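You operate a simulated robot arm through the tools that you are given. There is no shell and no other tool.

Carry out the task below with a simulated robot arm. There is one attempt and no reset: what you move stays moved.

## Task
The plate is hot: switch off, let it cool, then put the sensor board away.
Fine: lift the plate lid, wait till the display is under 45 C, lay the board in the upper small drawer; drawer and lid shut. Where these are worked on the way, their far stop is far enough and under half their travel is too little: plate lid.
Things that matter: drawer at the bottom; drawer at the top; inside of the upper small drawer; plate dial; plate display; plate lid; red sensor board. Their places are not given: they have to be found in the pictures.

The check looks at the end state, three seconds after you hand in, the way a careful person would. Anything else that was tipped, shoved, dropped, spilled or broken makes it a failure. A push-on lid holds only when it is set on centred and level and pressed home; a screw cap is set on level and turned clockwise until tight.

## Robot
A 7-joint arm with a two-finger parallel gripper, fixed in place. Base frame: the origin is on the floor under the middle of its stand, x ahead of it, y to its left, z up. Units: mm, rad, N and s.
It reaches about 1112 mm from its shoulder. Its first joint turns from -2.897 to 2.897 rad. Payload 3.43 kg.
Tool frame: the origin (TCP) lies between the finger pads and is the grasp point; the fingertips stand 34 mm ahead of it; z points along the fingers, y is the line along which they close. Largest opening 128 mm; finger width 24, thickness 12; the body of the gripper, 48 by 130 mm, starts 96 mm behind the TCP.
Orientation is that of the tool frame in the base frame, as [roll, pitch, yaw] about the fixed x, y, z axes, in that order (R = Rz(yaw) Ry(pitch) Rx(roll)). With the fingers straight down and closing along the base's y, the tool's x points along the base's -x, its y along +y and its z along -z.

## Interface
- The arm moves only by the tool servo_tool. Its argument "targets" is one flat list of numbers, 7 for each row, row after row: the finger opening in mm, from 0 to 128, then the shift along the tool's x, y, z in units of 20 mm (1.0 is 20 mm), then the turn, a rotation vector about the tool's x, y, z in units of 5 degrees (1.0 is 5 degrees). In form: [claw, tx, ty, tz, wx, wy, wz, claw, tx, ty, tz, wx, wy, wz, ...]. A call has 1 to 20 rows; each row shifts and turns the commanded pose from where the row before left it, along the tool's axes as they then stand. A call with a number of a shift or a turn outside -1 to 1 is refused whole. Rows are played at 5 a second. More than 50 mm and 0.15 rad between two rows, or a gripper value outside its range, and nothing of the call is played. Where a pose cannot be reached the arm comes as near as it can. A force on the tool above 60 N (or 10 N above the force at the start of the call, whichever is more), or a blocked arm, ends the call early, and 0.2 s more pass. Each finger travels about 153 mm/s and halts on what it meets, pressing with about 27 N; the grip force reading is that of the motor and also rises with nothing between the fingers. The clock runs only during rows and for 0.2 s after the last one: add rows that do not move to give the fingers time. The reply holds the time, the measured pose of the TCP, the force on the tool along the base axes, the opening and the grip force, in the units named above and with some noise, with the torque about the TCP (base axes, N m) and any sound that the robot's microphone picked up, and new pictures: "views" is both (left out), scene, wrist or none.
- Cameras (640 x 400 px; columns grow to the right, rows downward): "scene" is fixed at [422.4, 648.6, 1610.8]; the picture's right is [-0.88, -0.47, 0.00], its down [-0.24, 0.46, -0.85] and it looks along [0.40, -0.76, -0.52] (base axes); focal length 344 px, centre (320, 200). "wrist" rides on the gripper at [76, -11, -160] in the tool frame; the picture's right is [0.15, 0.99, 0.00], its down [-0.88, 0.13, -0.46] and it looks along [-0.45, 0.07, 0.89] (tool axes); focal length 234 px, centre (320, 200).
- locate(camera, pixels): for up to 12 pixels [column, row] of the newest picture of that camera ("zoom" is the newest enlarged one), the place [x, y, z] in the base frame of the surface seen there, good to about 2 mm, but the place of the scene camera against the robot may be out by one fixed shift of up to 25 mm in any direction. It takes no simulated time.
- enlarge(camera, box): a new picture of the part [left, top, right, bottom] of that camera's present view, enlarged. It takes no simulated time.
- finish_job(): hands the job in; it is judged then, once.

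Leave the gripper open and the arm clear of the work at the hand-in unless told otherwise.

The tools are called after ">>>" as name(argument=value, ...) on one line, values as JSON. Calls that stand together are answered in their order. servo_tool: Moves the arm, as the interface text tells. Its arguments: {"type":"object","properties":{"targets":{"type":"array","items":{"type":"number"}},"views":{"type":"string","enum":["both","scene","wrist","none"]}},"required":["targets"]} The other tools are called the same way: locate (camera, pixels) gives the place of the surface under pixels of a picture; enlarge (camera, box) takes an enlarged picture of a part of a camera's view; finish_job () hands the job in.

At the start:

```text
clock: 0.0
position: [653.9, 130.3, 1309.9]
orientation: [3.14, -0.002, 3.141]
force: [0.1, 0.0, 0.6]
ft_torque: [0.0, 0.0, 0.03]
opening: 127.9
gripper_force: 0.0
```

scene: 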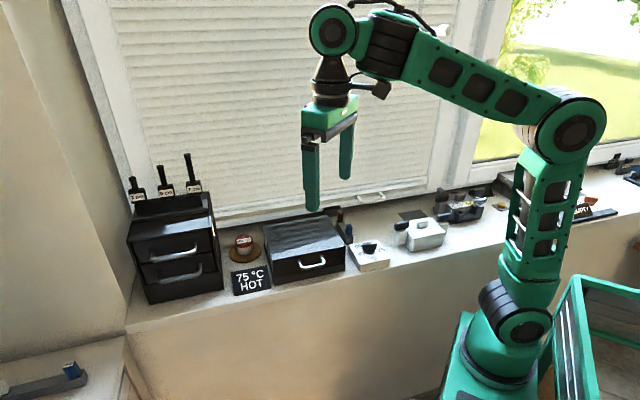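
wrist: 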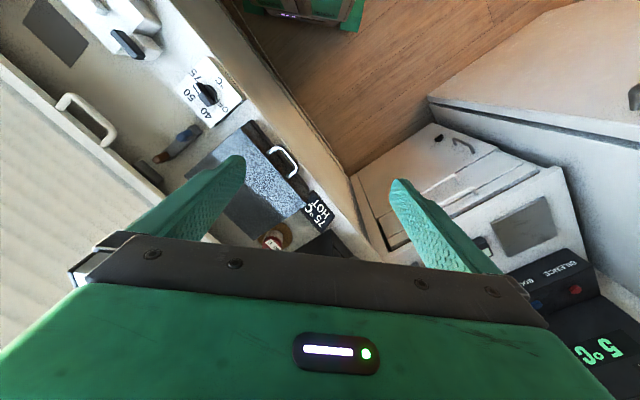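

I see the two-drawer cabinet near (175,250), a plate with a lid and handle near (305,250), a display "75 °C HOT" at (250,280), and a dial box near (370,255). I'll enlarge these areas to look closer before moving.

>>> enlarge(camera="scene", box=[110, 140, 270, 310])

>>> enlarge(camera="scene", box=[220, 190, 400, 300])

>>> enlarge(camera="scene", box=[0, 330, 160, 400])

>>> enlarge(camera="wrist", box=[130, 60, 370, 260])

```text
2.35 times, centred on (190, 225) of scene
```

zoom: 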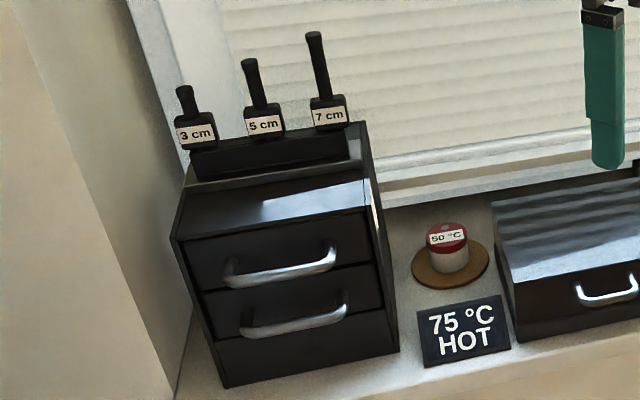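

```text
3.56 times, centred on (310, 245) of scene
```

zoom: 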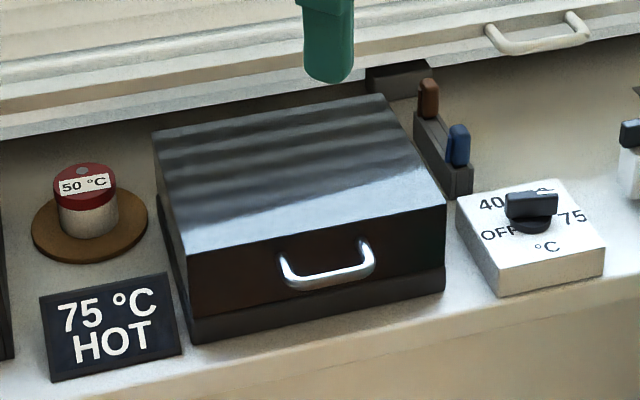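

```text
4.00 times, centred on (80, 365) of scene
```

zoom: 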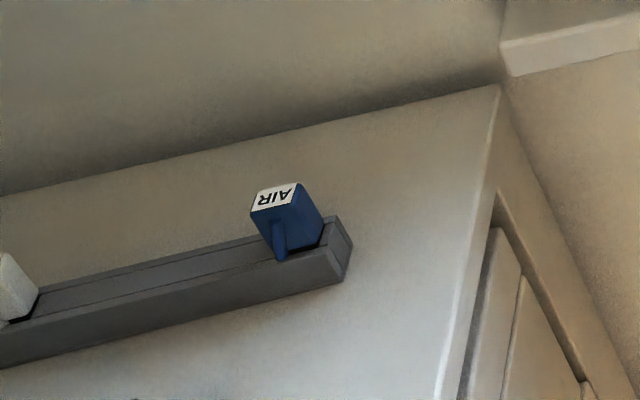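

```text
2.00 times, centred on (250, 160) of wrist
```

zoom: 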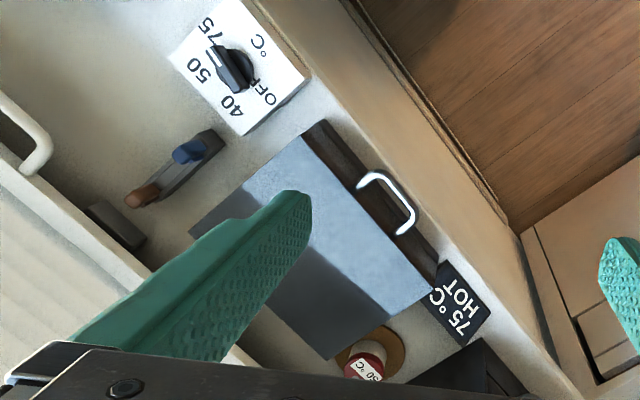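

The dial box (OFF, 40, 50, 75) shows its knob bar pointing toward 75. I'll now find positions in the wrist and scene pictures, including shared points, to work out the scene camera's shift.

>>> locate(camera="zoom", pixels=[[233, 68], [216, 48], [250, 85], [302, 78], [242, 134], [170, 57], [325, 122], [437, 275], [360, 183], [404, 231], [368, 355], [470, 340]])

>>> locate(camera="scene", pixels=[[370, 247], [349, 253], [357, 272], [390, 263], [264, 219], [326, 216], [345, 247], [273, 261], [300, 268], [324, 263], [244, 240], [251, 281]])

>>> locate(camera="scene", pixels=[[128, 240], [214, 227], [133, 215], [202, 190], [169, 260], [192, 249], [176, 281], [199, 268], [150, 304], [222, 291], [180, 255], [165, 245]])

```text
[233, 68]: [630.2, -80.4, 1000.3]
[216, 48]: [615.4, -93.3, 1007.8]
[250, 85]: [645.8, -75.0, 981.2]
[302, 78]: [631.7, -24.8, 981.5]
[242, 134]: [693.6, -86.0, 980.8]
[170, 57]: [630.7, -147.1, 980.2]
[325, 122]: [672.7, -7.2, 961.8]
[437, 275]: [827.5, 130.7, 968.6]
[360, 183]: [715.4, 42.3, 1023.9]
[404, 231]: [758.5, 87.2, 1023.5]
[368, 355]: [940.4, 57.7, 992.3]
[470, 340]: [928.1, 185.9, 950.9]
```

```text
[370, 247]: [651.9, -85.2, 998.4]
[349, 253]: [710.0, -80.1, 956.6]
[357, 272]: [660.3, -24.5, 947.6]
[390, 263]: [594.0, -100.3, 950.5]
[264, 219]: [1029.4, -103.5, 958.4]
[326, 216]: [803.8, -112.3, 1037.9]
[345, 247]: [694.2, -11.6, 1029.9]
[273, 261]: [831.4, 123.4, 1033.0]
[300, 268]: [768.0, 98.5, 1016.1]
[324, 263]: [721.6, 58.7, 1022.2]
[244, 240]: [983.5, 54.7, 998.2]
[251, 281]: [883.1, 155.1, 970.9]
```

```text
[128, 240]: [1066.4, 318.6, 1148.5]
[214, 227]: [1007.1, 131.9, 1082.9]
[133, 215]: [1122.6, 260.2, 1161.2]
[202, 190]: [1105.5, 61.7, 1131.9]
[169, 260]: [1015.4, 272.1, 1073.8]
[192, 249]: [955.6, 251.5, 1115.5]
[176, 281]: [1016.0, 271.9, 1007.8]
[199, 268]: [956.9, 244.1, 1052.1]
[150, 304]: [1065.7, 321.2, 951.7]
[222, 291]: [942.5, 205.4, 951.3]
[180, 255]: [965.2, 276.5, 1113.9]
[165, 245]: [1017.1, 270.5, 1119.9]
```

The sill front runs at about 45° to the base axes: the plate's front edge goes from about (694,-12) to (831,123). I'll look closer at the dial and the drawer cabinet.

>>> enlarge(camera="wrist", box=[170, 50, 250, 130])

>>> enlarge(camera="scene", box=[340, 230, 400, 280])

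>>> enlarge(camera="scene", box=[400, 150, 640, 300])

```text
5.00 times, centred on (210, 90) of wrist
```

zoom: 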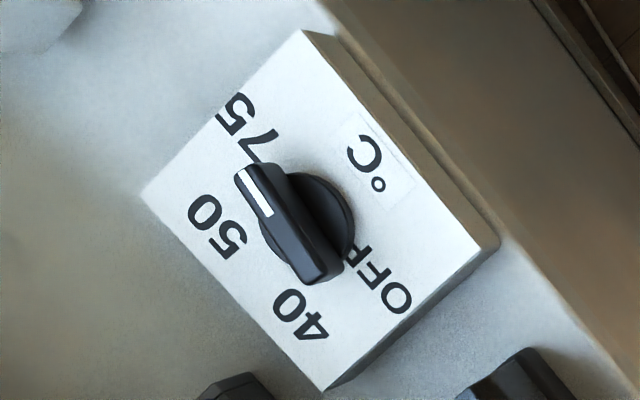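

```text
8.00 times, centred on (370, 255) of scene
```

zoom: 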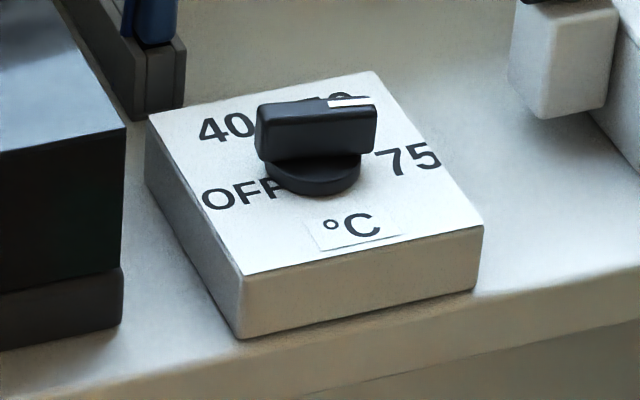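

```text
2.67 times, centred on (520, 225) of scene
```

zoom: 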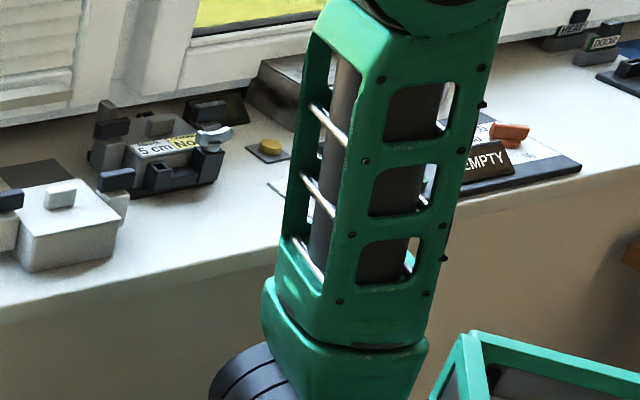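

Next I'll locate matching dial-box corners and label centres in both cameras, to fix the scene offset and the dial geometry.

>>> locate(camera="scene", pixels=[[360.6, 263.8], [389.8, 257.6], [349.2, 244.6], [376, 240], [367, 236]])

>>> locate(camera="wrist", pixels=[[195, 76], [222, 106], [206, 113], [189.6, 95], [195.5, 84.8], [199, 88], [207, 103], [214, 94], [245, 104.5], [211, 127.5], [175.5, 88.5], [207, 57]])

```text
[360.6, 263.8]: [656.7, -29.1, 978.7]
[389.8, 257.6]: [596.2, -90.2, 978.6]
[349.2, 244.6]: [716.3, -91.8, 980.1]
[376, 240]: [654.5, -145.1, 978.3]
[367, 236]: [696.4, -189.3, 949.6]
```

```text
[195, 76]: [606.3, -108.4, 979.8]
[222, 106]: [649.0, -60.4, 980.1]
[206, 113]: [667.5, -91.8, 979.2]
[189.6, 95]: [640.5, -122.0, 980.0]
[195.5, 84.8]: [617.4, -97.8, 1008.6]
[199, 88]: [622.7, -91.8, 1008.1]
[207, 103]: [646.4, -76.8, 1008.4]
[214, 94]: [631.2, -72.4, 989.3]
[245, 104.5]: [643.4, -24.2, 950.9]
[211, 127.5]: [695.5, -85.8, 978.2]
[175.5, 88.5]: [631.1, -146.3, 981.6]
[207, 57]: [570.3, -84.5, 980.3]
```

Comparing box corners, the scene camera reads about (+23, -3, -1) mm off from the wrist camera. The dial pointer is at about 215° in the base frame (label 75) and OFF is at about 55°, so the knob must turn roughly +200° counter-clockwise. I'll check where the robot's own parts and the display and window surfaces sit, to plan for reach and clearance.

>>> locate(camera="scene", pixels=[[515, 330], [575, 125], [540, 230], [480, 375], [333, 32], [310, 190], [345, 165], [370, 205], [150, 200], [190, 160], [170, 195], [245, 208]])

>>> enlarge(camera="scene", box=[120, 210, 240, 300])

```text
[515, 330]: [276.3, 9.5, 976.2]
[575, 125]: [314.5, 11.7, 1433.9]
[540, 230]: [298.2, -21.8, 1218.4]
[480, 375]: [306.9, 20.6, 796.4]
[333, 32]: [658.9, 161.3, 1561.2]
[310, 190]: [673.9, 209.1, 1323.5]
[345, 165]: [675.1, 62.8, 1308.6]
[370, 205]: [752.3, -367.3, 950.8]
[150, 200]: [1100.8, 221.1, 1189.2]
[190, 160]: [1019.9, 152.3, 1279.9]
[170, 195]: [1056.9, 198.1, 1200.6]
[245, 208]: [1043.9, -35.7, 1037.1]
```

```text
4.44 times, centred on (180, 255) of scene
```

zoom: 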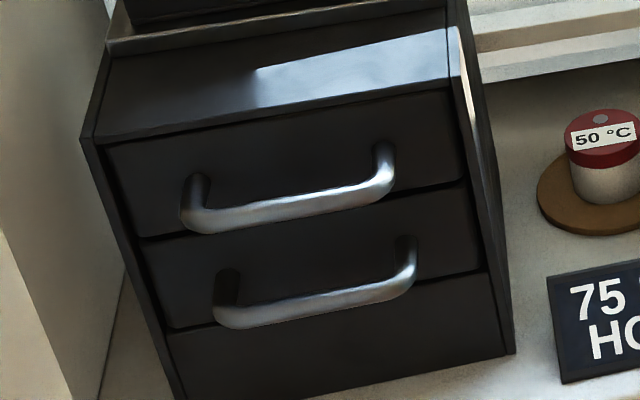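

The arm's shoulder is at about (290, 0, 975), so everything is within reach. First comes the dial: I'll move the gripper above the knob at (632,-86), staying high at about z 1120, and turn the tool +35° about the vertical so the fingers close across the knob bar.

>>> servo_tool(targets=[60, 0.09, -0.9, 0.79, 0, 0, 0, 60, 0.09, -0.9, 0.79, 0, 0, 0, 60, 0.09, -0.9, 0.79, 0, 0, 0, 60, 0.09, -0.9, 0.79, 0, 0, 0, 60, 0.09, -0.9, 0.79, 0, 0, 0, 60, 0.09, -0.9, 0.79, 0, 0, 0, 60, 0.09, -0.9, 0.79, 0, 0, 0, 60, 0.09, -0.9, 0.79, 0, 0, 0, 60, 0.09, -0.9, 0.79, 0, 0, 0, 60, 0.09, -0.9, 0.79, 0, 0, 0, 60, 0.09, -0.9, 0.79, 0, 0, 0, 60, 0.09, -0.9, 0.79, 0, 0, 0, 60, 0, 0, 0, 0, 0, -1, 60, 0, 0, 0, 0, 0, -1, 60, 0, 0, 0, 0, 0, -1, 60, 0, 0, 0, 0, 0, -1, 60, 0, 0, 0, 0, 0, -1, 60, 0, 0, 0, 0, 0, -1, 60, 0, 0, 0, 0, 0, -1])

```text
clock: 4.0
position: [618.2, -86.5, 1127.0]
orientation: [-3.137, 0.01, -2.53]
force: [0.9, 0.2, -0.1]
ft_torque: [-0.03, 0.01, 0.03]
opening: 59.9
gripper_force: 0.0
```

scene: 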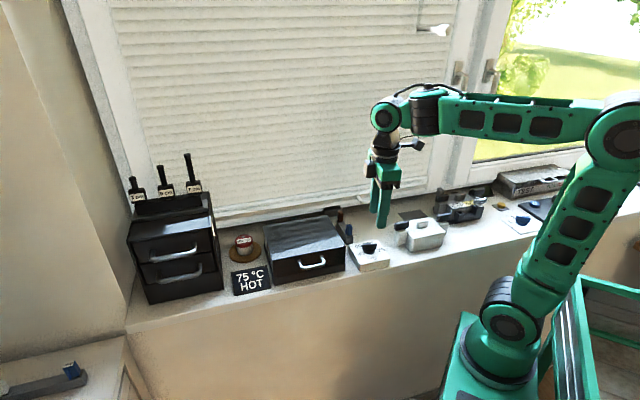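
wrist: 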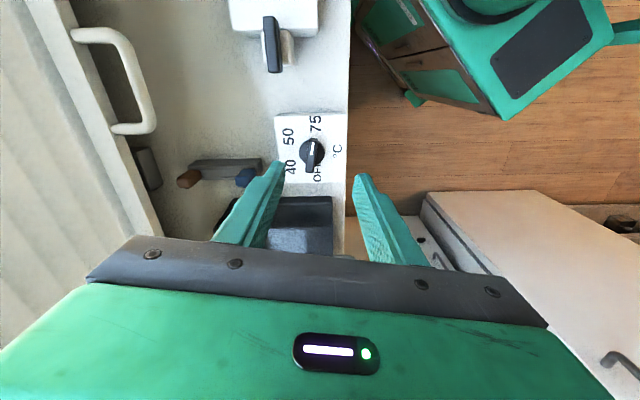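

The knob is at about (312,152) in the wrist view, nearly on the tool axis. The reported x is 618, not 632, so I'll hold one row to let the arm settle and enlarge the dial.

>>> servo_tool(targets=[60, 0, 0, 0, 0, 0, 0, 60, 0, 0, 0, 0, 0, 0], views="wrist")

>>> enlarge(camera="wrist", box=[250, 100, 378, 180])

```text
clock: 4.6
position: [617.1, -87.7, 1126.8]
orientation: [-3.136, 0.011, -2.529]
force: [-0.1, -0.2, -0.4]
ft_torque: [0.0, 0.03, 0.02]
opening: 59.8
gripper_force: 0.1
```

wrist: 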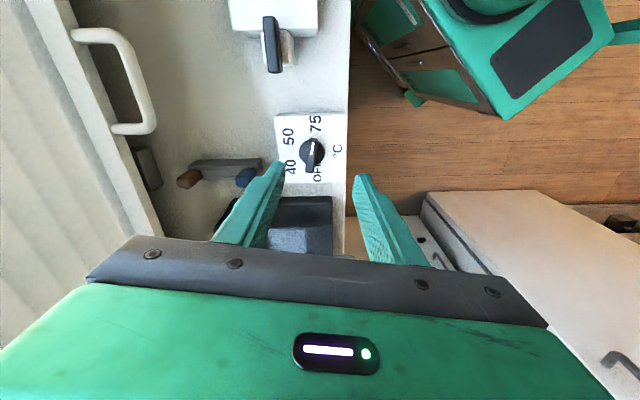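

```text
5.00 times, centred on (314, 140) of wrist
```

zoom: 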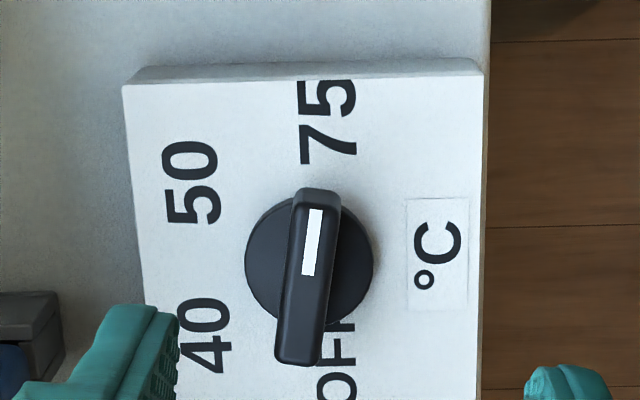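

The pose settled at (617,-88), about 15 mm short in x of what I commanded. I'll measure the knob precisely in this zoomed wrist view.

>>> locate(camera="zoom", pixels=[[320, 195], [298, 355], [309, 280], [312, 242], [260, 260], [365, 260], [330, 120], [192, 182], [207, 335], [335, 370], [483, 70], [124, 85]])

```text
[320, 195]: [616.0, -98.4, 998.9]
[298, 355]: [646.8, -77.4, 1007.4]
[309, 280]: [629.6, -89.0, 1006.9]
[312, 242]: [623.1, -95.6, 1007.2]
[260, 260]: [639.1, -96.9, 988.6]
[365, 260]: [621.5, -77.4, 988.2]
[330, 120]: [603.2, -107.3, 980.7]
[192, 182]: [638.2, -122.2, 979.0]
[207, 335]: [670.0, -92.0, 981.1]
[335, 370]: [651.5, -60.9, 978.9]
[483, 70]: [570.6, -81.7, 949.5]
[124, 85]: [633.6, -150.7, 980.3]
```

The knob axis is at about (631,-87.5), the bar top is at z 1007 and the bar runs at 214°, matching the tool x axis at 215°. I'll shift to centre over the knob and come down about 55 mm, then check the pose.

>>> servo_tool(targets=[60, -0.29, -0.2, 0.5, 0, 0, 0, 60, -0.29, -0.19, 0.5, 0, 0, 0, 60, 0, 0, 0.9, 0, 0, 0, 60, 0, 0, 0.9, 0, 0, 0, 60, 0, 0, 0, 0, 0, 0], views="wrist")

```text
clock: 5.8
position: [632.5, -86.8, 1070.8]
orientation: [-3.136, 0.01, -2.528]
force: [0.2, -0.2, -0.3]
ft_torque: [-0.02, -0.01, -0.01]
opening: 60.1
gripper_force: 0.1
```

wrist: 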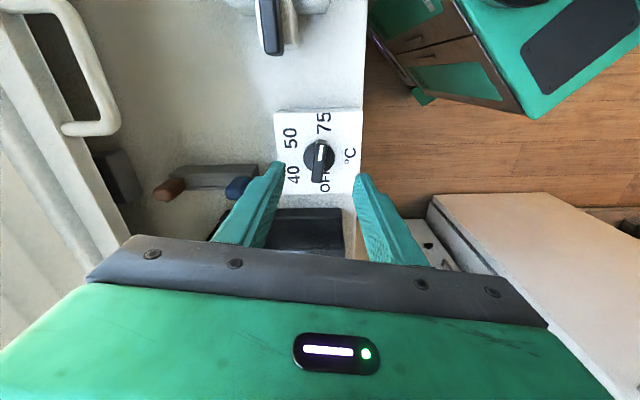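

The arm is now centred at (632.5,-86.8,1071). Before going down between the neighbours, I'll check how close the blue peg at (238,187) and the plate corner at (265,215) are to the left finger.

>>> locate(camera="wrist", pixels=[[238, 187], [228, 195], [250, 180], [165, 188], [270, 215], [320, 150], [316, 175]])

```text
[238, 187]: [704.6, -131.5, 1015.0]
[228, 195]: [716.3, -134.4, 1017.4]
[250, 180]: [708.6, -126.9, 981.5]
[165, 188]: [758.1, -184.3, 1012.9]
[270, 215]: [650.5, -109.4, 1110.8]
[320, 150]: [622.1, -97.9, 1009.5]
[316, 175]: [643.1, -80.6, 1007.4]
```

The blue peg is about 50 mm from the left finger, so there is clearance. I'll narrow to 40 mm, go down 44 mm so the fingertips reach about z 993 (disc top 988.5, bar top 1007), and then close on the bar.

>>> servo_tool(targets=[40, 0.05, 0.03, 0, 0, 0, 0, 40, 0, 0, 0.55, 0, 0, 0, 40, 0, 0, 0.55, 0, 0, 0, 40, 0, 0, 0.55, 0, 0, 0, 40, 0, 0, 0.5, 0, 0, 0, 40, 0, 0, 0, 0, 0, 0], views="wrist")

>>> enlarge(camera="wrist", box=[230, 100, 422, 220])

```text
clock: 7.2
position: [632.1, -86.4, 1028.4]
orientation: [-3.136, 0.011, -2.53]
force: [-0.7, 0.1, -0.3]
ft_torque: [0.01, 0.04, 0.0]
opening: 39.8
gripper_force: 0.1
```

wrist: 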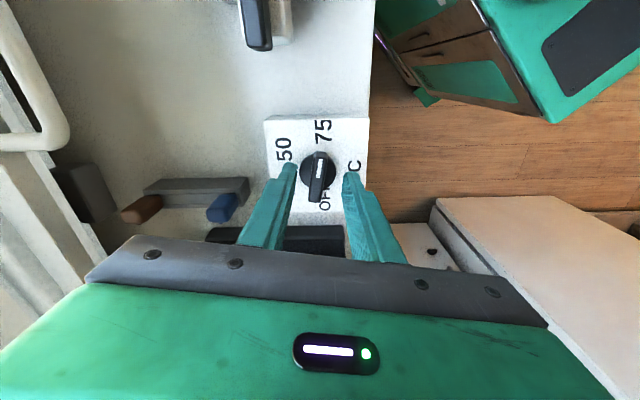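

```text
3.33 times, centred on (326, 160) of wrist
```

zoom: 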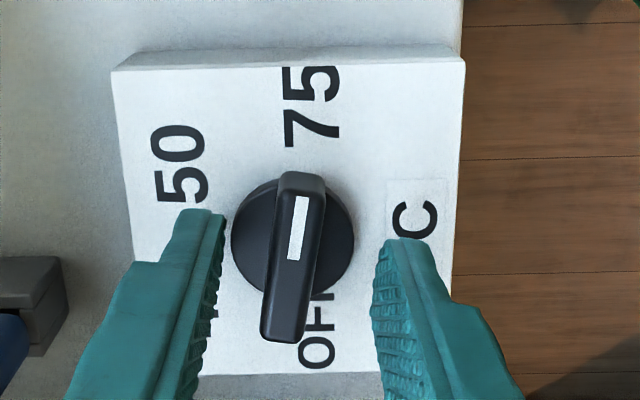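

The bar is between the fingertips. I'll close the gripper on it.

>>> servo_tool(targets=[0, 0, 0, 0, 0, 0, 0, 0, 0, 0, 0, 0, 0, 0, 0, 0, 0, 0, 0, 0, 0], views="wrist")

```text
clock: 8.0
position: [633.4, -87.7, 1029.2]
orientation: [-3.135, 0.012, -2.535]
force: [18.3, -27.0, -1.5]
ft_torque: [-0.3, -0.58, 0.01]
opening: 11.6
gripper_force: 44.8
```

wrist: 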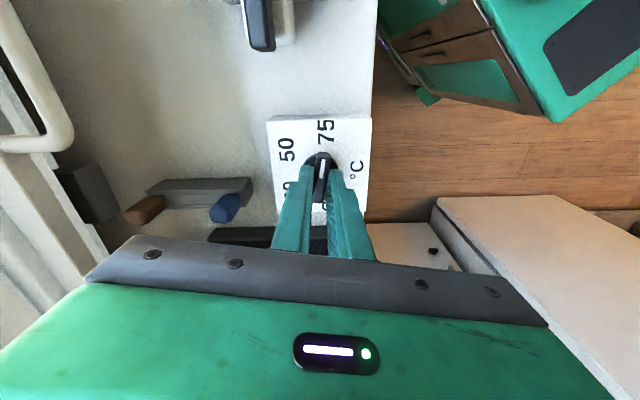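

The bar is gripped at 11.6 mm opening, but there is about 32 N of sideways force along -tool y because I'm slightly off centre. I'll shift 2 mm toward -y to relieve it.

>>> servo_tool(targets=[0, 0, -0.1, 0, 0, 0, 0, 0, 0, 0, 0, 0, 0, 0], views="none")

```text
clock: 8.6
position: [633.3, -88.6, 1028.7]
orientation: [-3.138, 0.009, -2.528]
force: [6.9, -14.7, 0.5]
ft_torque: [0.49, -1.01, 0.0]
opening: 11.8
gripper_force: 44.9
```

The force fell to about 16 N. I'll shift another 2 mm.

>>> servo_tool(targets=[0, 0, -0.1, 0, 0, 0, 0, 0, 0, 0, 0, 0, 0, 0], views="none")

```text
clock: 9.2
position: [633.8, -87.8, 1028.6]
orientation: [-3.139, 0.008, -2.528]
force: [-8.8, 7.7, 3.3]
ft_torque: [1.03, -0.41, 0.0]
opening: 11.8
gripper_force: 44.6
```

Now nearly balanced. I'll start turning counter-clockwise from above (tool wz negative), 20° first, watching the forces.

>>> servo_tool(targets=[0, 0, 0.03, 0, 0, 0, -1, 0, 0, 0, 0, 0, 0, -1, 0, 0, 0, 0, 0, 0, -1, 0, 0, 0, 0, 0, 0, -1], views="wrist")

```text
clock: 10.2
position: [632.7, -88.0, 1028.8]
orientation: [-3.133, 0.007, -2.18]
force: [-12.8, 11.6, 6.7]
ft_torque: [1.58, 0.04, -0.04]
opening: 12.2
gripper_force: 44.6
```

wrist: 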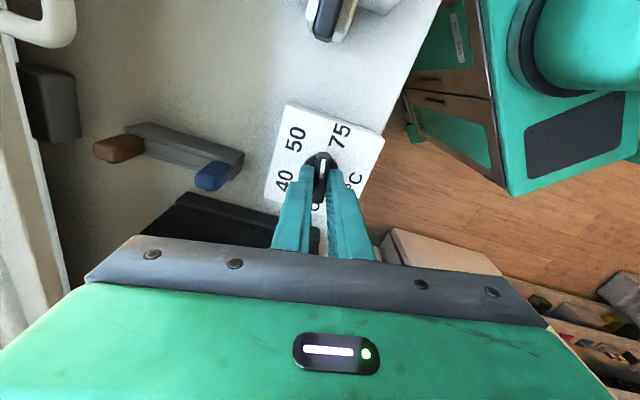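

The knob follows the turn. I'll relieve the side force with a small +y nudge and turn 35° more.

>>> servo_tool(targets=[0, 0, 0.07, 0, 0, 0, -1, 0, 0, 0, 0, 0, 0, -1, 0, 0, 0, 0, 0, 0, -1, 0, 0, 0, 0, 0, 0, -1, 0, 0, 0, 0, 0, 0, -1, 0, 0, 0, 0, 0, 0, -1, 0, 0, 0, 0, 0, 0, -1], views="wrist")

```text
clock: 11.8
position: [634.2, -86.7, 1029.0]
orientation: [-3.13, 0.002, -1.567]
force: [-0.4, 8.6, 7.2]
ft_torque: [1.05, 0.64, -0.01]
opening: 11.8
gripper_force: 45.2
```

wrist: 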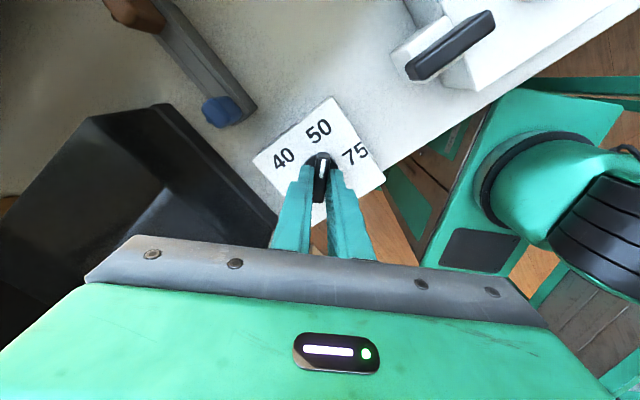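

The pointer is passing 50 with low forces. I'll turn 40° more.

>>> servo_tool(targets=[0, 0, 0, 0, 0, 0, -1, 0, 0, 0, 0, 0, 0, -1, 0, 0, 0, 0, 0, 0, -1, 0, 0, 0, 0, 0, 0, -1, 0, 0, 0, 0, 0, 0, -1, 0, 0, 0, 0, 0, 0, -1, 0, 0, 0, 0, 0, 0, -1, 0, 0, 0, 0, 0, 0, -1], views="wrist")

```text
clock: 13.6
position: [631.9, -88.3, 1028.6]
orientation: [-3.134, -0.005, -0.873]
force: [-11.0, 8.5, -4.3]
ft_torque: [0.79, 1.44, -0.04]
opening: 11.8
gripper_force: 45.0
```

wrist: 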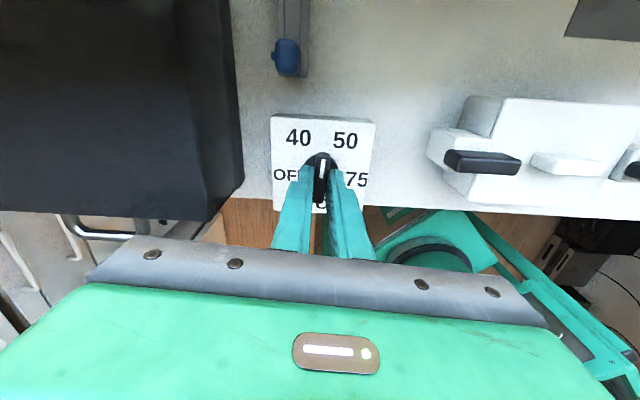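

The pointer is now midway between 40 and 50. I'll continue 50° more with a small nudge along -x.

>>> servo_tool(targets=[0, -0.06, 0, 0, 0, 0, -1, 0, 0, 0, 0, 0, 0, -1, 0, 0, 0, 0, 0, 0, -1, 0, 0, 0, 0, 0, 0, -1, 0, 0, 0, 0, 0, 0, -1, 0, 0, 0, 0, 0, 0, -1, 0, 0, 0, 0, 0, 0, -1, 0, 0, 0, 0, 0, 0, -1, 0, 0, 0, 0, 0, 0, -1, 0, 0, 0, 0, 0, 0, -1], views="wrist")

```text
clock: 15.4
position: [619.7, -85.4, 1036.9]
orientation: [-3.141, -0.027, -0.204]
force: [8.8, -15.5, -11.3]
ft_torque: [-0.58, -1.29, -0.17]
opening: 11.7
gripper_force: 44.7
out of reach, approached as far as the arm can: row 9
stopped in row 9: the force on the tool passed its limit at 107 N (the readings are from after the stop); the commanded pose is now the measured one
```

wrist: 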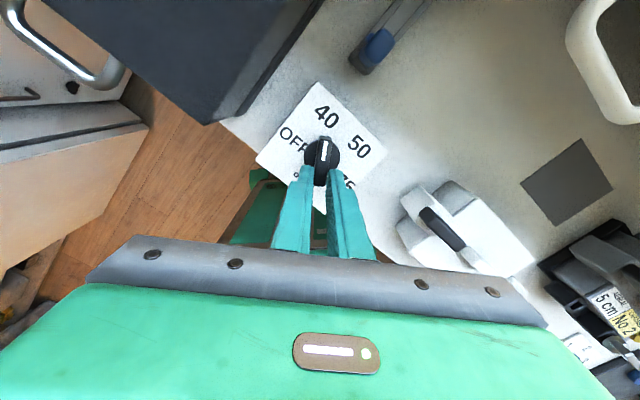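

The arm hit a joint limit near yaw -0.2 and the call stopped on force; the pointer is now at about 40. I'll release, rise, and check that the box hasn't shifted.

>>> servo_tool(targets=[40, 0, 0, 0, 0, 0, 0, 40, 0, 0, 0, 0, 0, 0, 40, 0, 0, -0.6, 0, 0, 0, 40, 0, 0, -0.8, 0, 0, 0, 40, 0, 0, -0.8, 0, 0, 0, 40, 0, 0, -0.8, 0, 0, 0], views="both")

```text
clock: 16.8
position: [618.6, -83.1, 1096.3]
orientation: [3.141, -0.026, -0.201]
force: [0.5, 0.3, -0.3]
ft_torque: [0.04, -0.02, 0.0]
opening: 39.8
gripper_force: 0.0
```

scene: 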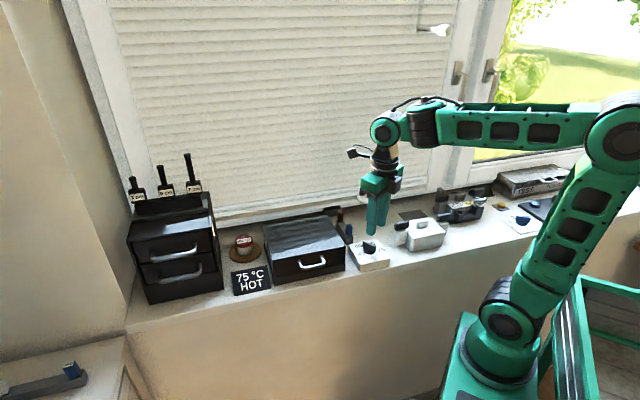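
wrist: 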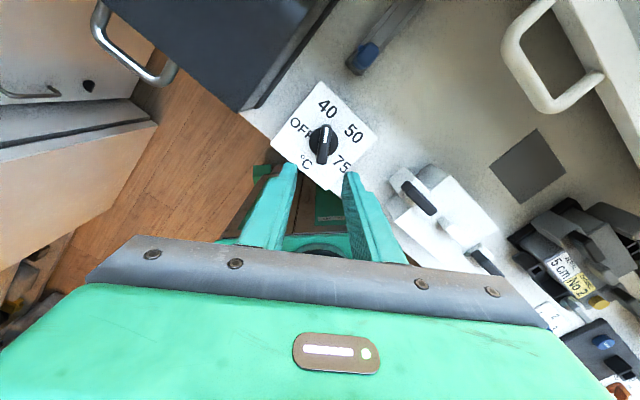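

I'm clear of the knob. I'll enlarge the dial from the wrist to confirm the pointer angle and box position.

>>> enlarge(camera="wrist", box=[260, 75, 388, 155])

>>> locate(camera="wrist", pixels=[[319, 82], [377, 138], [274, 147], [323, 139]])

```text
5.00 times, centred on (324, 115) of wrist
```

zoom: 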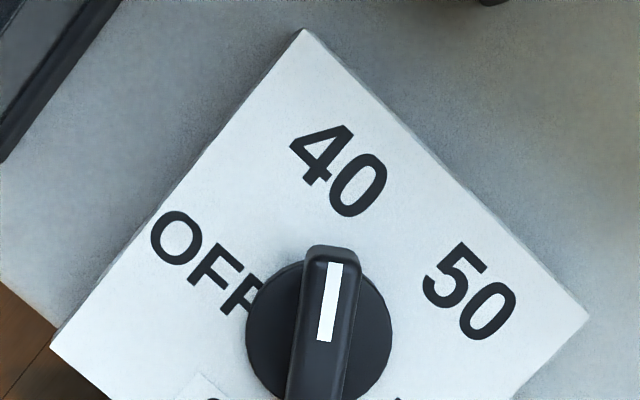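

```text
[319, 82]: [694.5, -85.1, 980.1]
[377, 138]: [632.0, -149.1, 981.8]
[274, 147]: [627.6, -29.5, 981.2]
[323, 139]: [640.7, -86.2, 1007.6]
```

The box hasn't moved (corners match) and the pointer is near 40 at about -12°. I'll rotate the gripper back 180° (tool wz positive, 36 rows) to get fresh turning range.

>>> servo_tool(targets=[40, 0, 0, 0, 0, 0, 1, 40, 0, 0, 0, 0, 0, 1, 40, 0, 0, 0, 0, 0, 1, 40, 0, 0, 0, 0, 0, 1, 40, 0, 0, 0, 0, 0, 1, 40, 0, 0, 0, 0, 0, 1, 40, 0, 0, 0, 0, 0, 1, 40, 0, 0, 0, 0, 0, 1, 40, 0, 0, 0, 0, 0, 1, 40, 0, 0, 0, 0, 0, 1, 40, 0, 0, 0, 0, 0, 1, 40, 0, 0, 0, 0, 0, 1, 40, 0, 0, 0, 0, 0, 1, 40, 0, 0, 0, 0, 0, 1, 40, 0, 0, 0, 0, 0, 1, 40, 0, 0, 0, 0, 0, 1, 40, 0, 0, 0, 0, 0, 1, 40, 0, 0, 0, 0, 0, 1], views="none")

>>> servo_tool(targets=[40, 0, 0, 0, 0, 0, 1, 40, 0, 0, 0, 0, 0, 1, 40, 0, 0, 0, 0, 0, 1, 40, 0, 0, 0, 0, 0, 1, 40, 0, 0, 0, 0, 0, 1, 40, 0, 0, 0, 0, 0, 1, 40, 0, 0, 0, 0, 0, 1, 40, 0, 0, 0, 0, 0, 1, 40, 0, 0, 0, 0, 0, 1, 40, 0, 0, 0, 0, 0, 1, 40, 0, 0, 0, 0, 0, 1, 40, 0, 0, 0, 0, 0, 1, 40, 0, 0, 0, 0, 0, 1, 40, 0, 0, 0, 0, 0, 1, 40, 0, 0, 0, 0, 0, 1, 40, 0, 0, 0, 0, 0, 1, 40, 0, 0, 0, 0, 0, 1, 40, 0, 0, 0, 0, 0, 1], views="wrist")

>>> enlarge(camera="wrist", box=[256, 100, 384, 180])

```text
clock: 20.6
position: [618.1, -83.8, 1096.5]
orientation: [-3.117, -0.001, -1.773]
force: [0.4, -0.4, 0.1]
ft_torque: [0.01, 0.0, 0.0]
opening: 39.9
gripper_force: 0.2
```

```text
clock: 24.4
position: [616.9, -83.4, 1095.3]
orientation: [3.141, 0.027, 2.94]
force: [-0.9, -0.2, -0.1]
ft_torque: [0.0, -0.01, -0.05]
opening: 39.9
gripper_force: 0.0
```

wrist: 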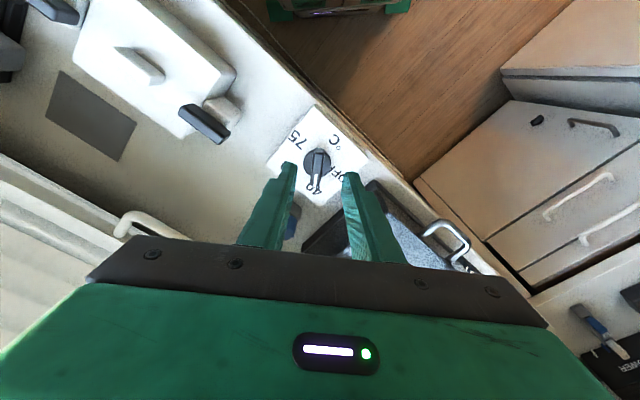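

```text
5.00 times, centred on (320, 140) of wrist
```

zoom: 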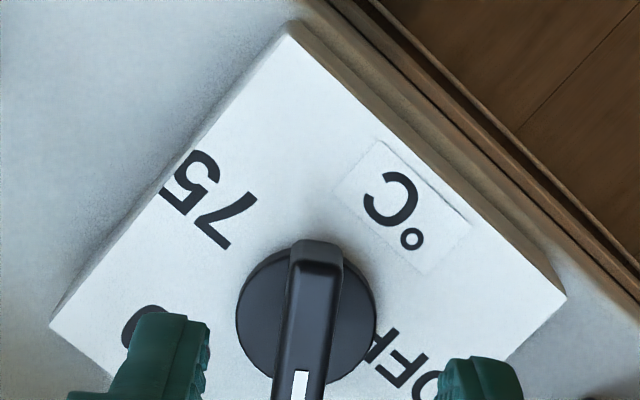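

I'm now at yaw 2.94. I'll measure the bar to align the grip.

>>> locate(camera="zoom", pixels=[[318, 250], [298, 385], [310, 300], [240, 310], [374, 310]])

```text
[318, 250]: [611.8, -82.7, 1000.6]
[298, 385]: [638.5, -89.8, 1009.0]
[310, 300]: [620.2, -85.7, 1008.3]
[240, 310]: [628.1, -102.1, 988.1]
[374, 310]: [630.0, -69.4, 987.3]
```

The bar lies at about -14.5°. I'll level the tool slightly, centre on (631,-87), come down to z about 1028 and then grip.

>>> servo_tool(targets=[40, -0.36, -0.02, 0.2, 0, 0.31, 0.6, 40, -0.36, -0.02, 0.6, 0, 0, 0, 40, 0, 0, 0.8, 0, 0, 0, 40, 0, 0, 0.8, 0, 0, 0, 40, 0, 0, 0.8, 0, 0, 0, 40, 0, 0, 0.2, 0, 0, 0, 40, 0, 0, 0, 0, 0, 0], views="wrist")

>>> enlarge(camera="wrist", box=[256, 120, 384, 200])

```text
clock: 26.0
position: [630.7, -88.3, 1029.6]
orientation: [3.14, -0.002, 2.889]
force: [0.1, -0.1, -0.2]
ft_torque: [0.04, -0.01, 0.0]
opening: 40.0
gripper_force: 0.1
```

wrist: 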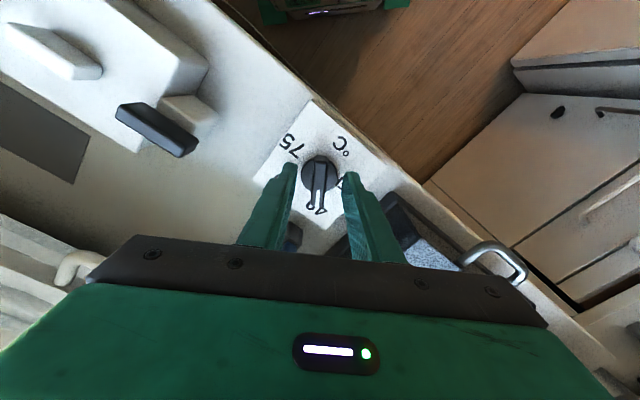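

```text
5.00 times, centred on (320, 160) of wrist
```

zoom: 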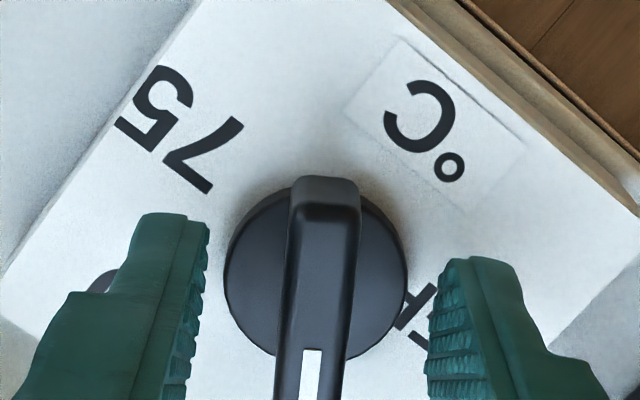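

The bar is centred between the fingertips. I'll close on it.

>>> servo_tool(targets=[0, 0, 0, 0, 0, 0, 0, 0, 0, 0, 0, 0, 0, 0, 0, 0, 0, 0, 0, 0, 0], views="none")

```text
clock: 26.8
position: [631.2, -86.5, 1027.4]
orientation: [3.141, -0.001, 2.887]
force: [-5.3, -5.6, -1.4]
ft_torque: [-0.12, 0.34, -0.03]
opening: 11.6
gripper_force: 44.9
```

A good balanced grip. I'll turn 40° counter-clockwise toward OFF.

>>> servo_tool(targets=[0, 0, 0, 0, 0, 0, -1, 0, 0, 0, 0, 0, 0, -1, 0, 0, 0, 0, 0, 0, -1, 0, 0, 0, 0, 0, 0, -1, 0, 0, 0, 0, 0, 0, -1, 0, 0, 0, 0, 0, 0, -1, 0, 0, 0, 0, 0, 0, -1, 0, 0, 0, 0, 0, 0, -1], views="wrist")

```text
clock: 28.6
position: [631.3, -89.8, 1027.7]
orientation: [3.14, -0.001, -2.697]
force: [-9.8, -27.2, -18.5]
ft_torque: [-1.18, 1.01, -0.02]
opening: 12.1
gripper_force: 45.1
```

wrist: 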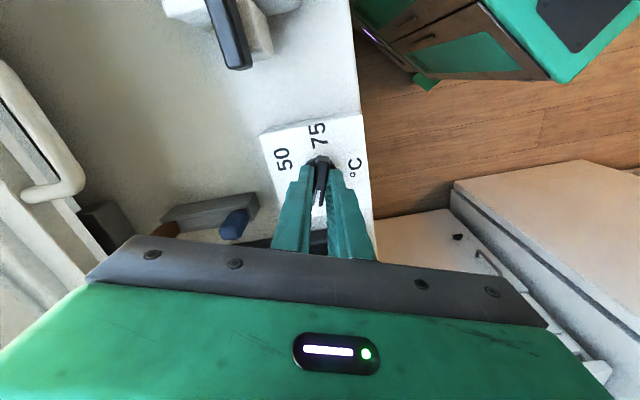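

The force is about 29 N sideways. I'll nudge to relieve it and turn 25° more.

>>> servo_tool(targets=[0, 0.1, -0.1, 0.05, 0, 0, 0, 0, 0, 0, 0, 0, 0, -1, 0, 0, 0, 0, 0, 0, -1, 0, 0, 0, 0, 0, 0, -1, 0, 0, 0, 0, 0, 0, -1, 0, 0, 0, 0, 0, 0, -1], views="wrist")

```text
clock: 30.0
position: [631.9, -89.0, 1027.7]
orientation: [-3.139, 0.002, -2.258]
force: [13.4, 4.1, 17.2]
ft_torque: [1.08, -1.04, -0.03]
opening: 11.7
gripper_force: 45.4
```

wrist: 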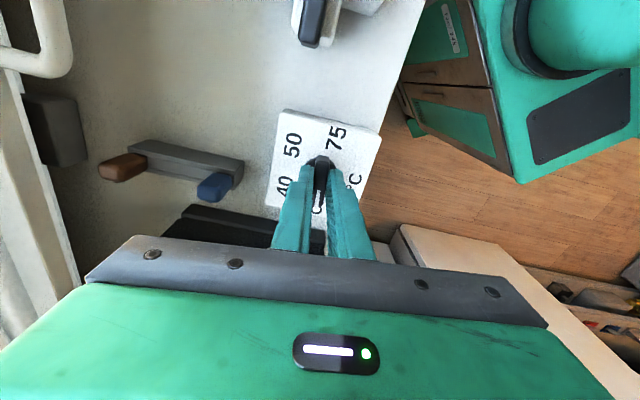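

The pointer is at about 50°. One more 5° step toward OFF at 55°, watching the torque for the stop.

>>> servo_tool(targets=[0, 0, 0, 0, 0, 0, -1, 0, 0, 0, 0, 0, 0, 0], views="none")

```text
clock: 30.6
position: [631.2, -89.6, 1028.6]
orientation: [-3.14, 0.002, -2.171]
force: [25.4, 6.3, 23.5]
ft_torque: [0.79, -1.04, -0.02]
opening: 11.8
gripper_force: 45.3
```

Now at about 55.6°. I'll release, rise and look at the pointer relative to OFF.

>>> servo_tool(targets=[40, 0, 0, 0, 0, 0, 0, 40, 0, 0, 0, 0, 0, 0, 40, 0, 0, -0.6, 0, 0, 0, 40, 0, 0, -0.8, 0, 0, 0, 40, 0, 0, -0.8, 0, 0, 0, 40, 0, 0, -0.8, 0, 0, 0, 40, 0, 0, -0.8, 0, 0, 0], views="both")

>>> enlarge(camera="wrist", box=[256, 90, 384, 170])

>>> enlarge(camera="scene", box=[220, 220, 400, 300])

```text
clock: 32.2
position: [630.7, -90.0, 1102.6]
orientation: [3.141, -0.002, -2.174]
force: [-0.1, 0.3, -0.4]
ft_torque: [0.01, 0.0, 0.04]
opening: 40.0
gripper_force: 0.1
```

scene: 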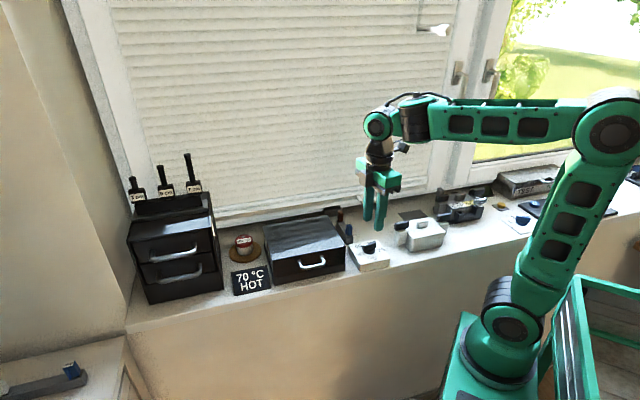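
wrist: 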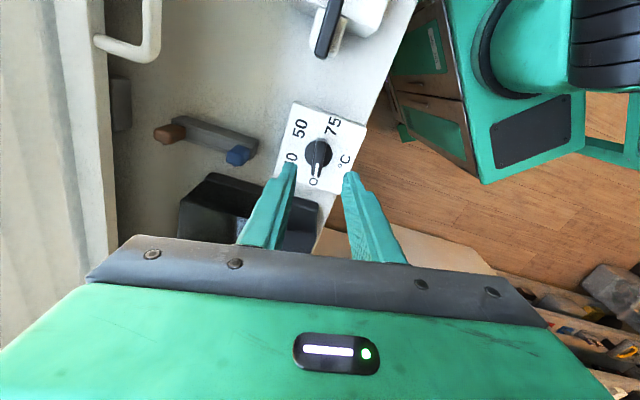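

```text
5.00 times, centred on (320, 130) of wrist
```

zoom: 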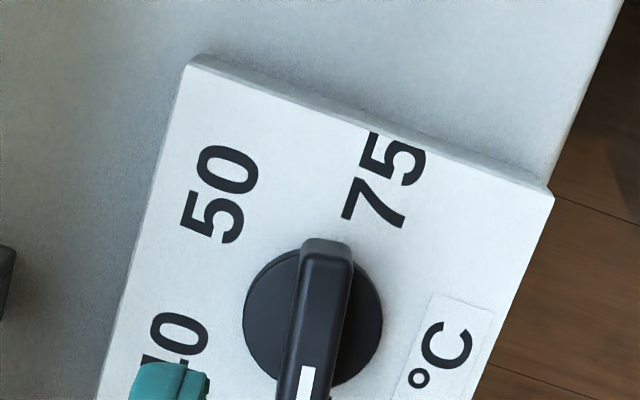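

```text
3.56 times, centred on (310, 260) of scene
```

zoom: 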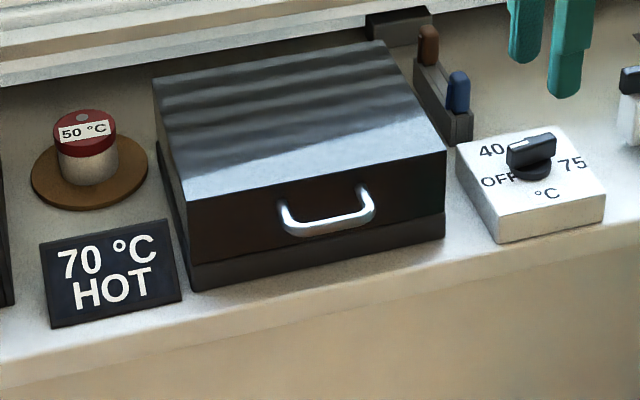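

The display already reads 70 °C, so it is cooling. I'll check the pointer against the OFF label more closely.

>>> enlarge(camera="wrist", box=[270, 120, 370, 195])

>>> enlarge(camera="scene", box=[340, 230, 400, 280])

```text
5.33 times, centred on (320, 158) of wrist
```

zoom: 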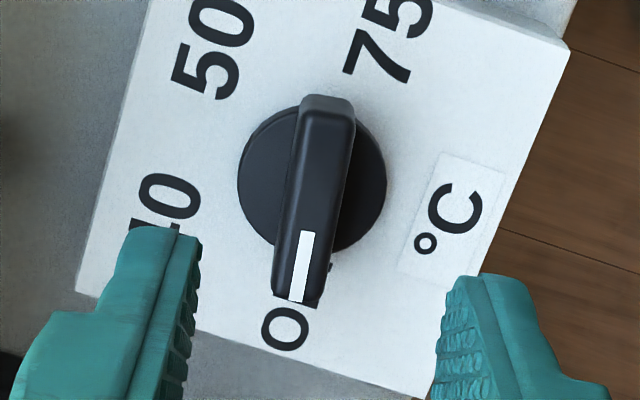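

```text
8.00 times, centred on (370, 255) of scene
```

zoom: 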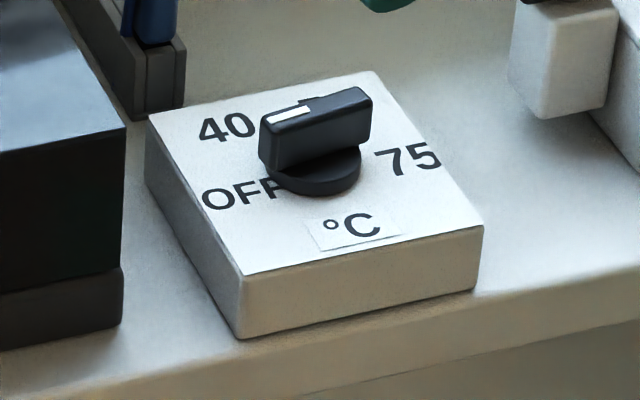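

From the wrist, the white mark points toward the O of OFF. I'll measure the bar's real angle to be sure.

>>> locate(camera="wrist", pixels=[[320.5, 142], [316.6, 175], [318.5, 158], [304.8, 156], [332.2, 156], [313.8, 182.4]])

```text
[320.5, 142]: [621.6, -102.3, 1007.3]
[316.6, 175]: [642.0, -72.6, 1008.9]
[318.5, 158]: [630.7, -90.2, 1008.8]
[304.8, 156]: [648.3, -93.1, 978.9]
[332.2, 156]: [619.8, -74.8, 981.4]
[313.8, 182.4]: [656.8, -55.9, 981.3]
```

The bar is at 55.5° and the OFF label at about 53°, so the dial is at OFF and the display is falling. Next comes the lid: its handle bar is at about (721,82,1020), sticking out roughly 29 mm in front of the lid. I'll rise, align the tool with the sill and move out in front of the handle.

>>> servo_tool(targets=[60, 0, 0, -0.8, 0, 0, 0.7, 60, 0, 0, -0.8, 0, 0, 0.7, 60, 0, 0, -0.8, 0, 0, 0.68, 60, -0.93, 0.89, 0, 0, 0, 0, 60, -0.93, 0.89, 0, 0, 0, 0, 60, -0.93, 0.89, 0, 0, 0, 0, 60, -0.93, 0.89, 0, 0, 0, 0, 60, -0.93, 0.89, 0, 0, 0, 0, 60, -0.93, 0.89, 0, 0, 0, 0, 60, -0.93, 0.89, 0, 0, 0, 0, 60, -0.93, 0.89, 0, 0, 0, 0, 60, -0.93, 0.89, 0, 0, 0, 0, 60, -0.93, 0.89, 0, 0, 0, 0], views="both")

```text
clock: 35.0
position: [637.5, 168.2, 1150.1]
orientation: [3.139, 0.0, -2.356]
force: [-0.6, 0.1, -0.3]
ft_torque: [0.03, 0.02, 0.0]
opening: 60.0
gripper_force: 0.1
```

scene: 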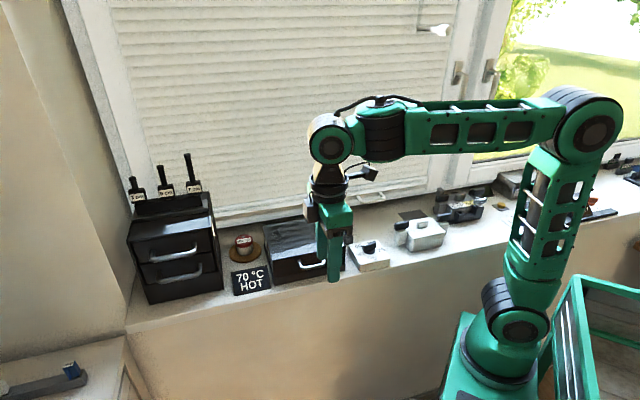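
wrist: 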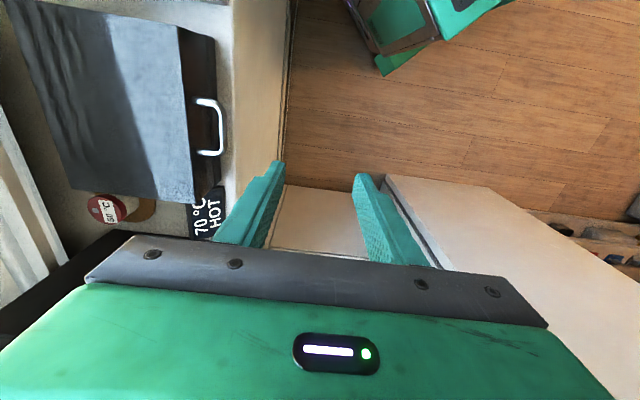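

I'm now in front of the plate with a good wrist view of the handle at (215,127). I'll enlarge and measure it along with the lid edges.

>>> enlarge(camera="wrist", box=[130, 60, 258, 220])

>>> locate(camera="wrist", pixels=[[221, 108], [220, 127], [219, 147], [205, 101], [205, 154], [181, 28], [192, 201], [219, 40], [219, 185], [18, 2], [73, 188], [230, 20]])

```text
2.50 times, centred on (194, 140) of wrist
```

zoom: 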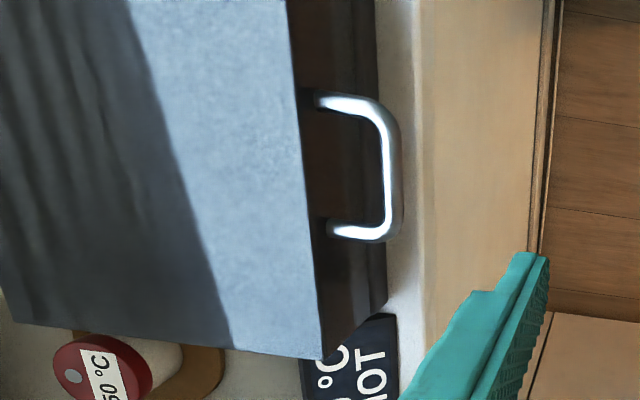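

```text
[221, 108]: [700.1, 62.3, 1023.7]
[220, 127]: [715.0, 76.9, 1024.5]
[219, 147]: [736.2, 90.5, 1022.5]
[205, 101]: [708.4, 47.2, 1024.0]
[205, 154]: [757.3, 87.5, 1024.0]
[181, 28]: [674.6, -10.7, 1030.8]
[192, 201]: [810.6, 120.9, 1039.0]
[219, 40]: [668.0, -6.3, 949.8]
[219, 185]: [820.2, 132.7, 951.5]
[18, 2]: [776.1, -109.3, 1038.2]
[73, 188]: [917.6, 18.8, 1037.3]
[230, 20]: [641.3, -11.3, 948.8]
```

The handle bar's centre is at about (u 566, v 451, z 1019) in sill coordinates, the lid face is at v 486 and the hinge is probably at the back edge near v 630. I'll tilt the tool in place from pointing down to pointing horizontally at the sill (18 rows of +5° about tool x).

>>> servo_tool(targets=[60, 0, 0, 0, 1, 0, 0, 60, 0, 0, 0, 1, 0, 0, 60, 0, 0, 0, 1, 0, 0, 60, 0, 0, 0, 1, 0, 0, 60, 0, 0, 0, 1, 0, 0, 60, 0, 0, 0, 1, 0, 0, 60, 0, 0, 0, 1, 0, 0, 60, 0, 0, 0, 1, 0, 0, 60, 0, 0, 0, 1, 0, 0, 60, 0, 0, 0, 1, 0, 0, 60, 0, 0, 0, 1, 0, 0, 60, 0, 0, 0, 1, 0, 0, 60, 0, 0, 0, 1, 0, 0, 60, 0, 0, 0, 1, 0, 0, 60, 0, 0, 0, 1, 0, 0, 60, 0, 0, 0, 1, 0, 0, 60, 0, 0, 0, 1, 0, 0, 60, 0, 0, 0, 1, 0, 0], views="both")

```text
clock: 38.8
position: [638.3, 141.4, 1166.2]
orientation: [-1.764, 0.071, -2.344]
force: [1.5, -0.1, 1.1]
ft_torque: [0.05, 0.05, -0.06]
opening: 60.2
gripper_force: 0.0
stopped in row 18: the arm was blocked; the commanded pose is now the measured one
```

scene: 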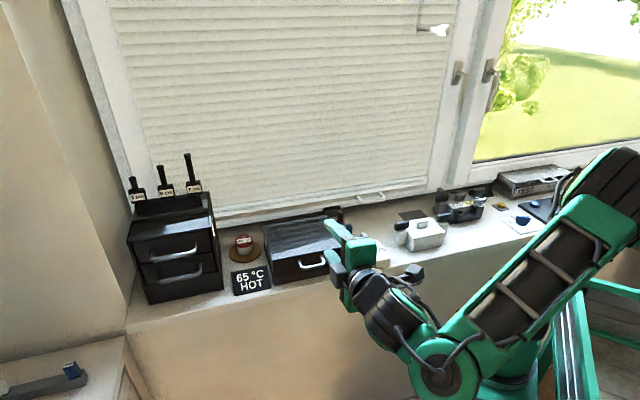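
wrist: 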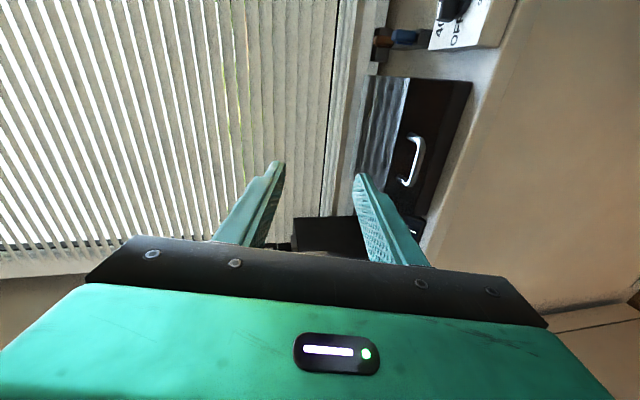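

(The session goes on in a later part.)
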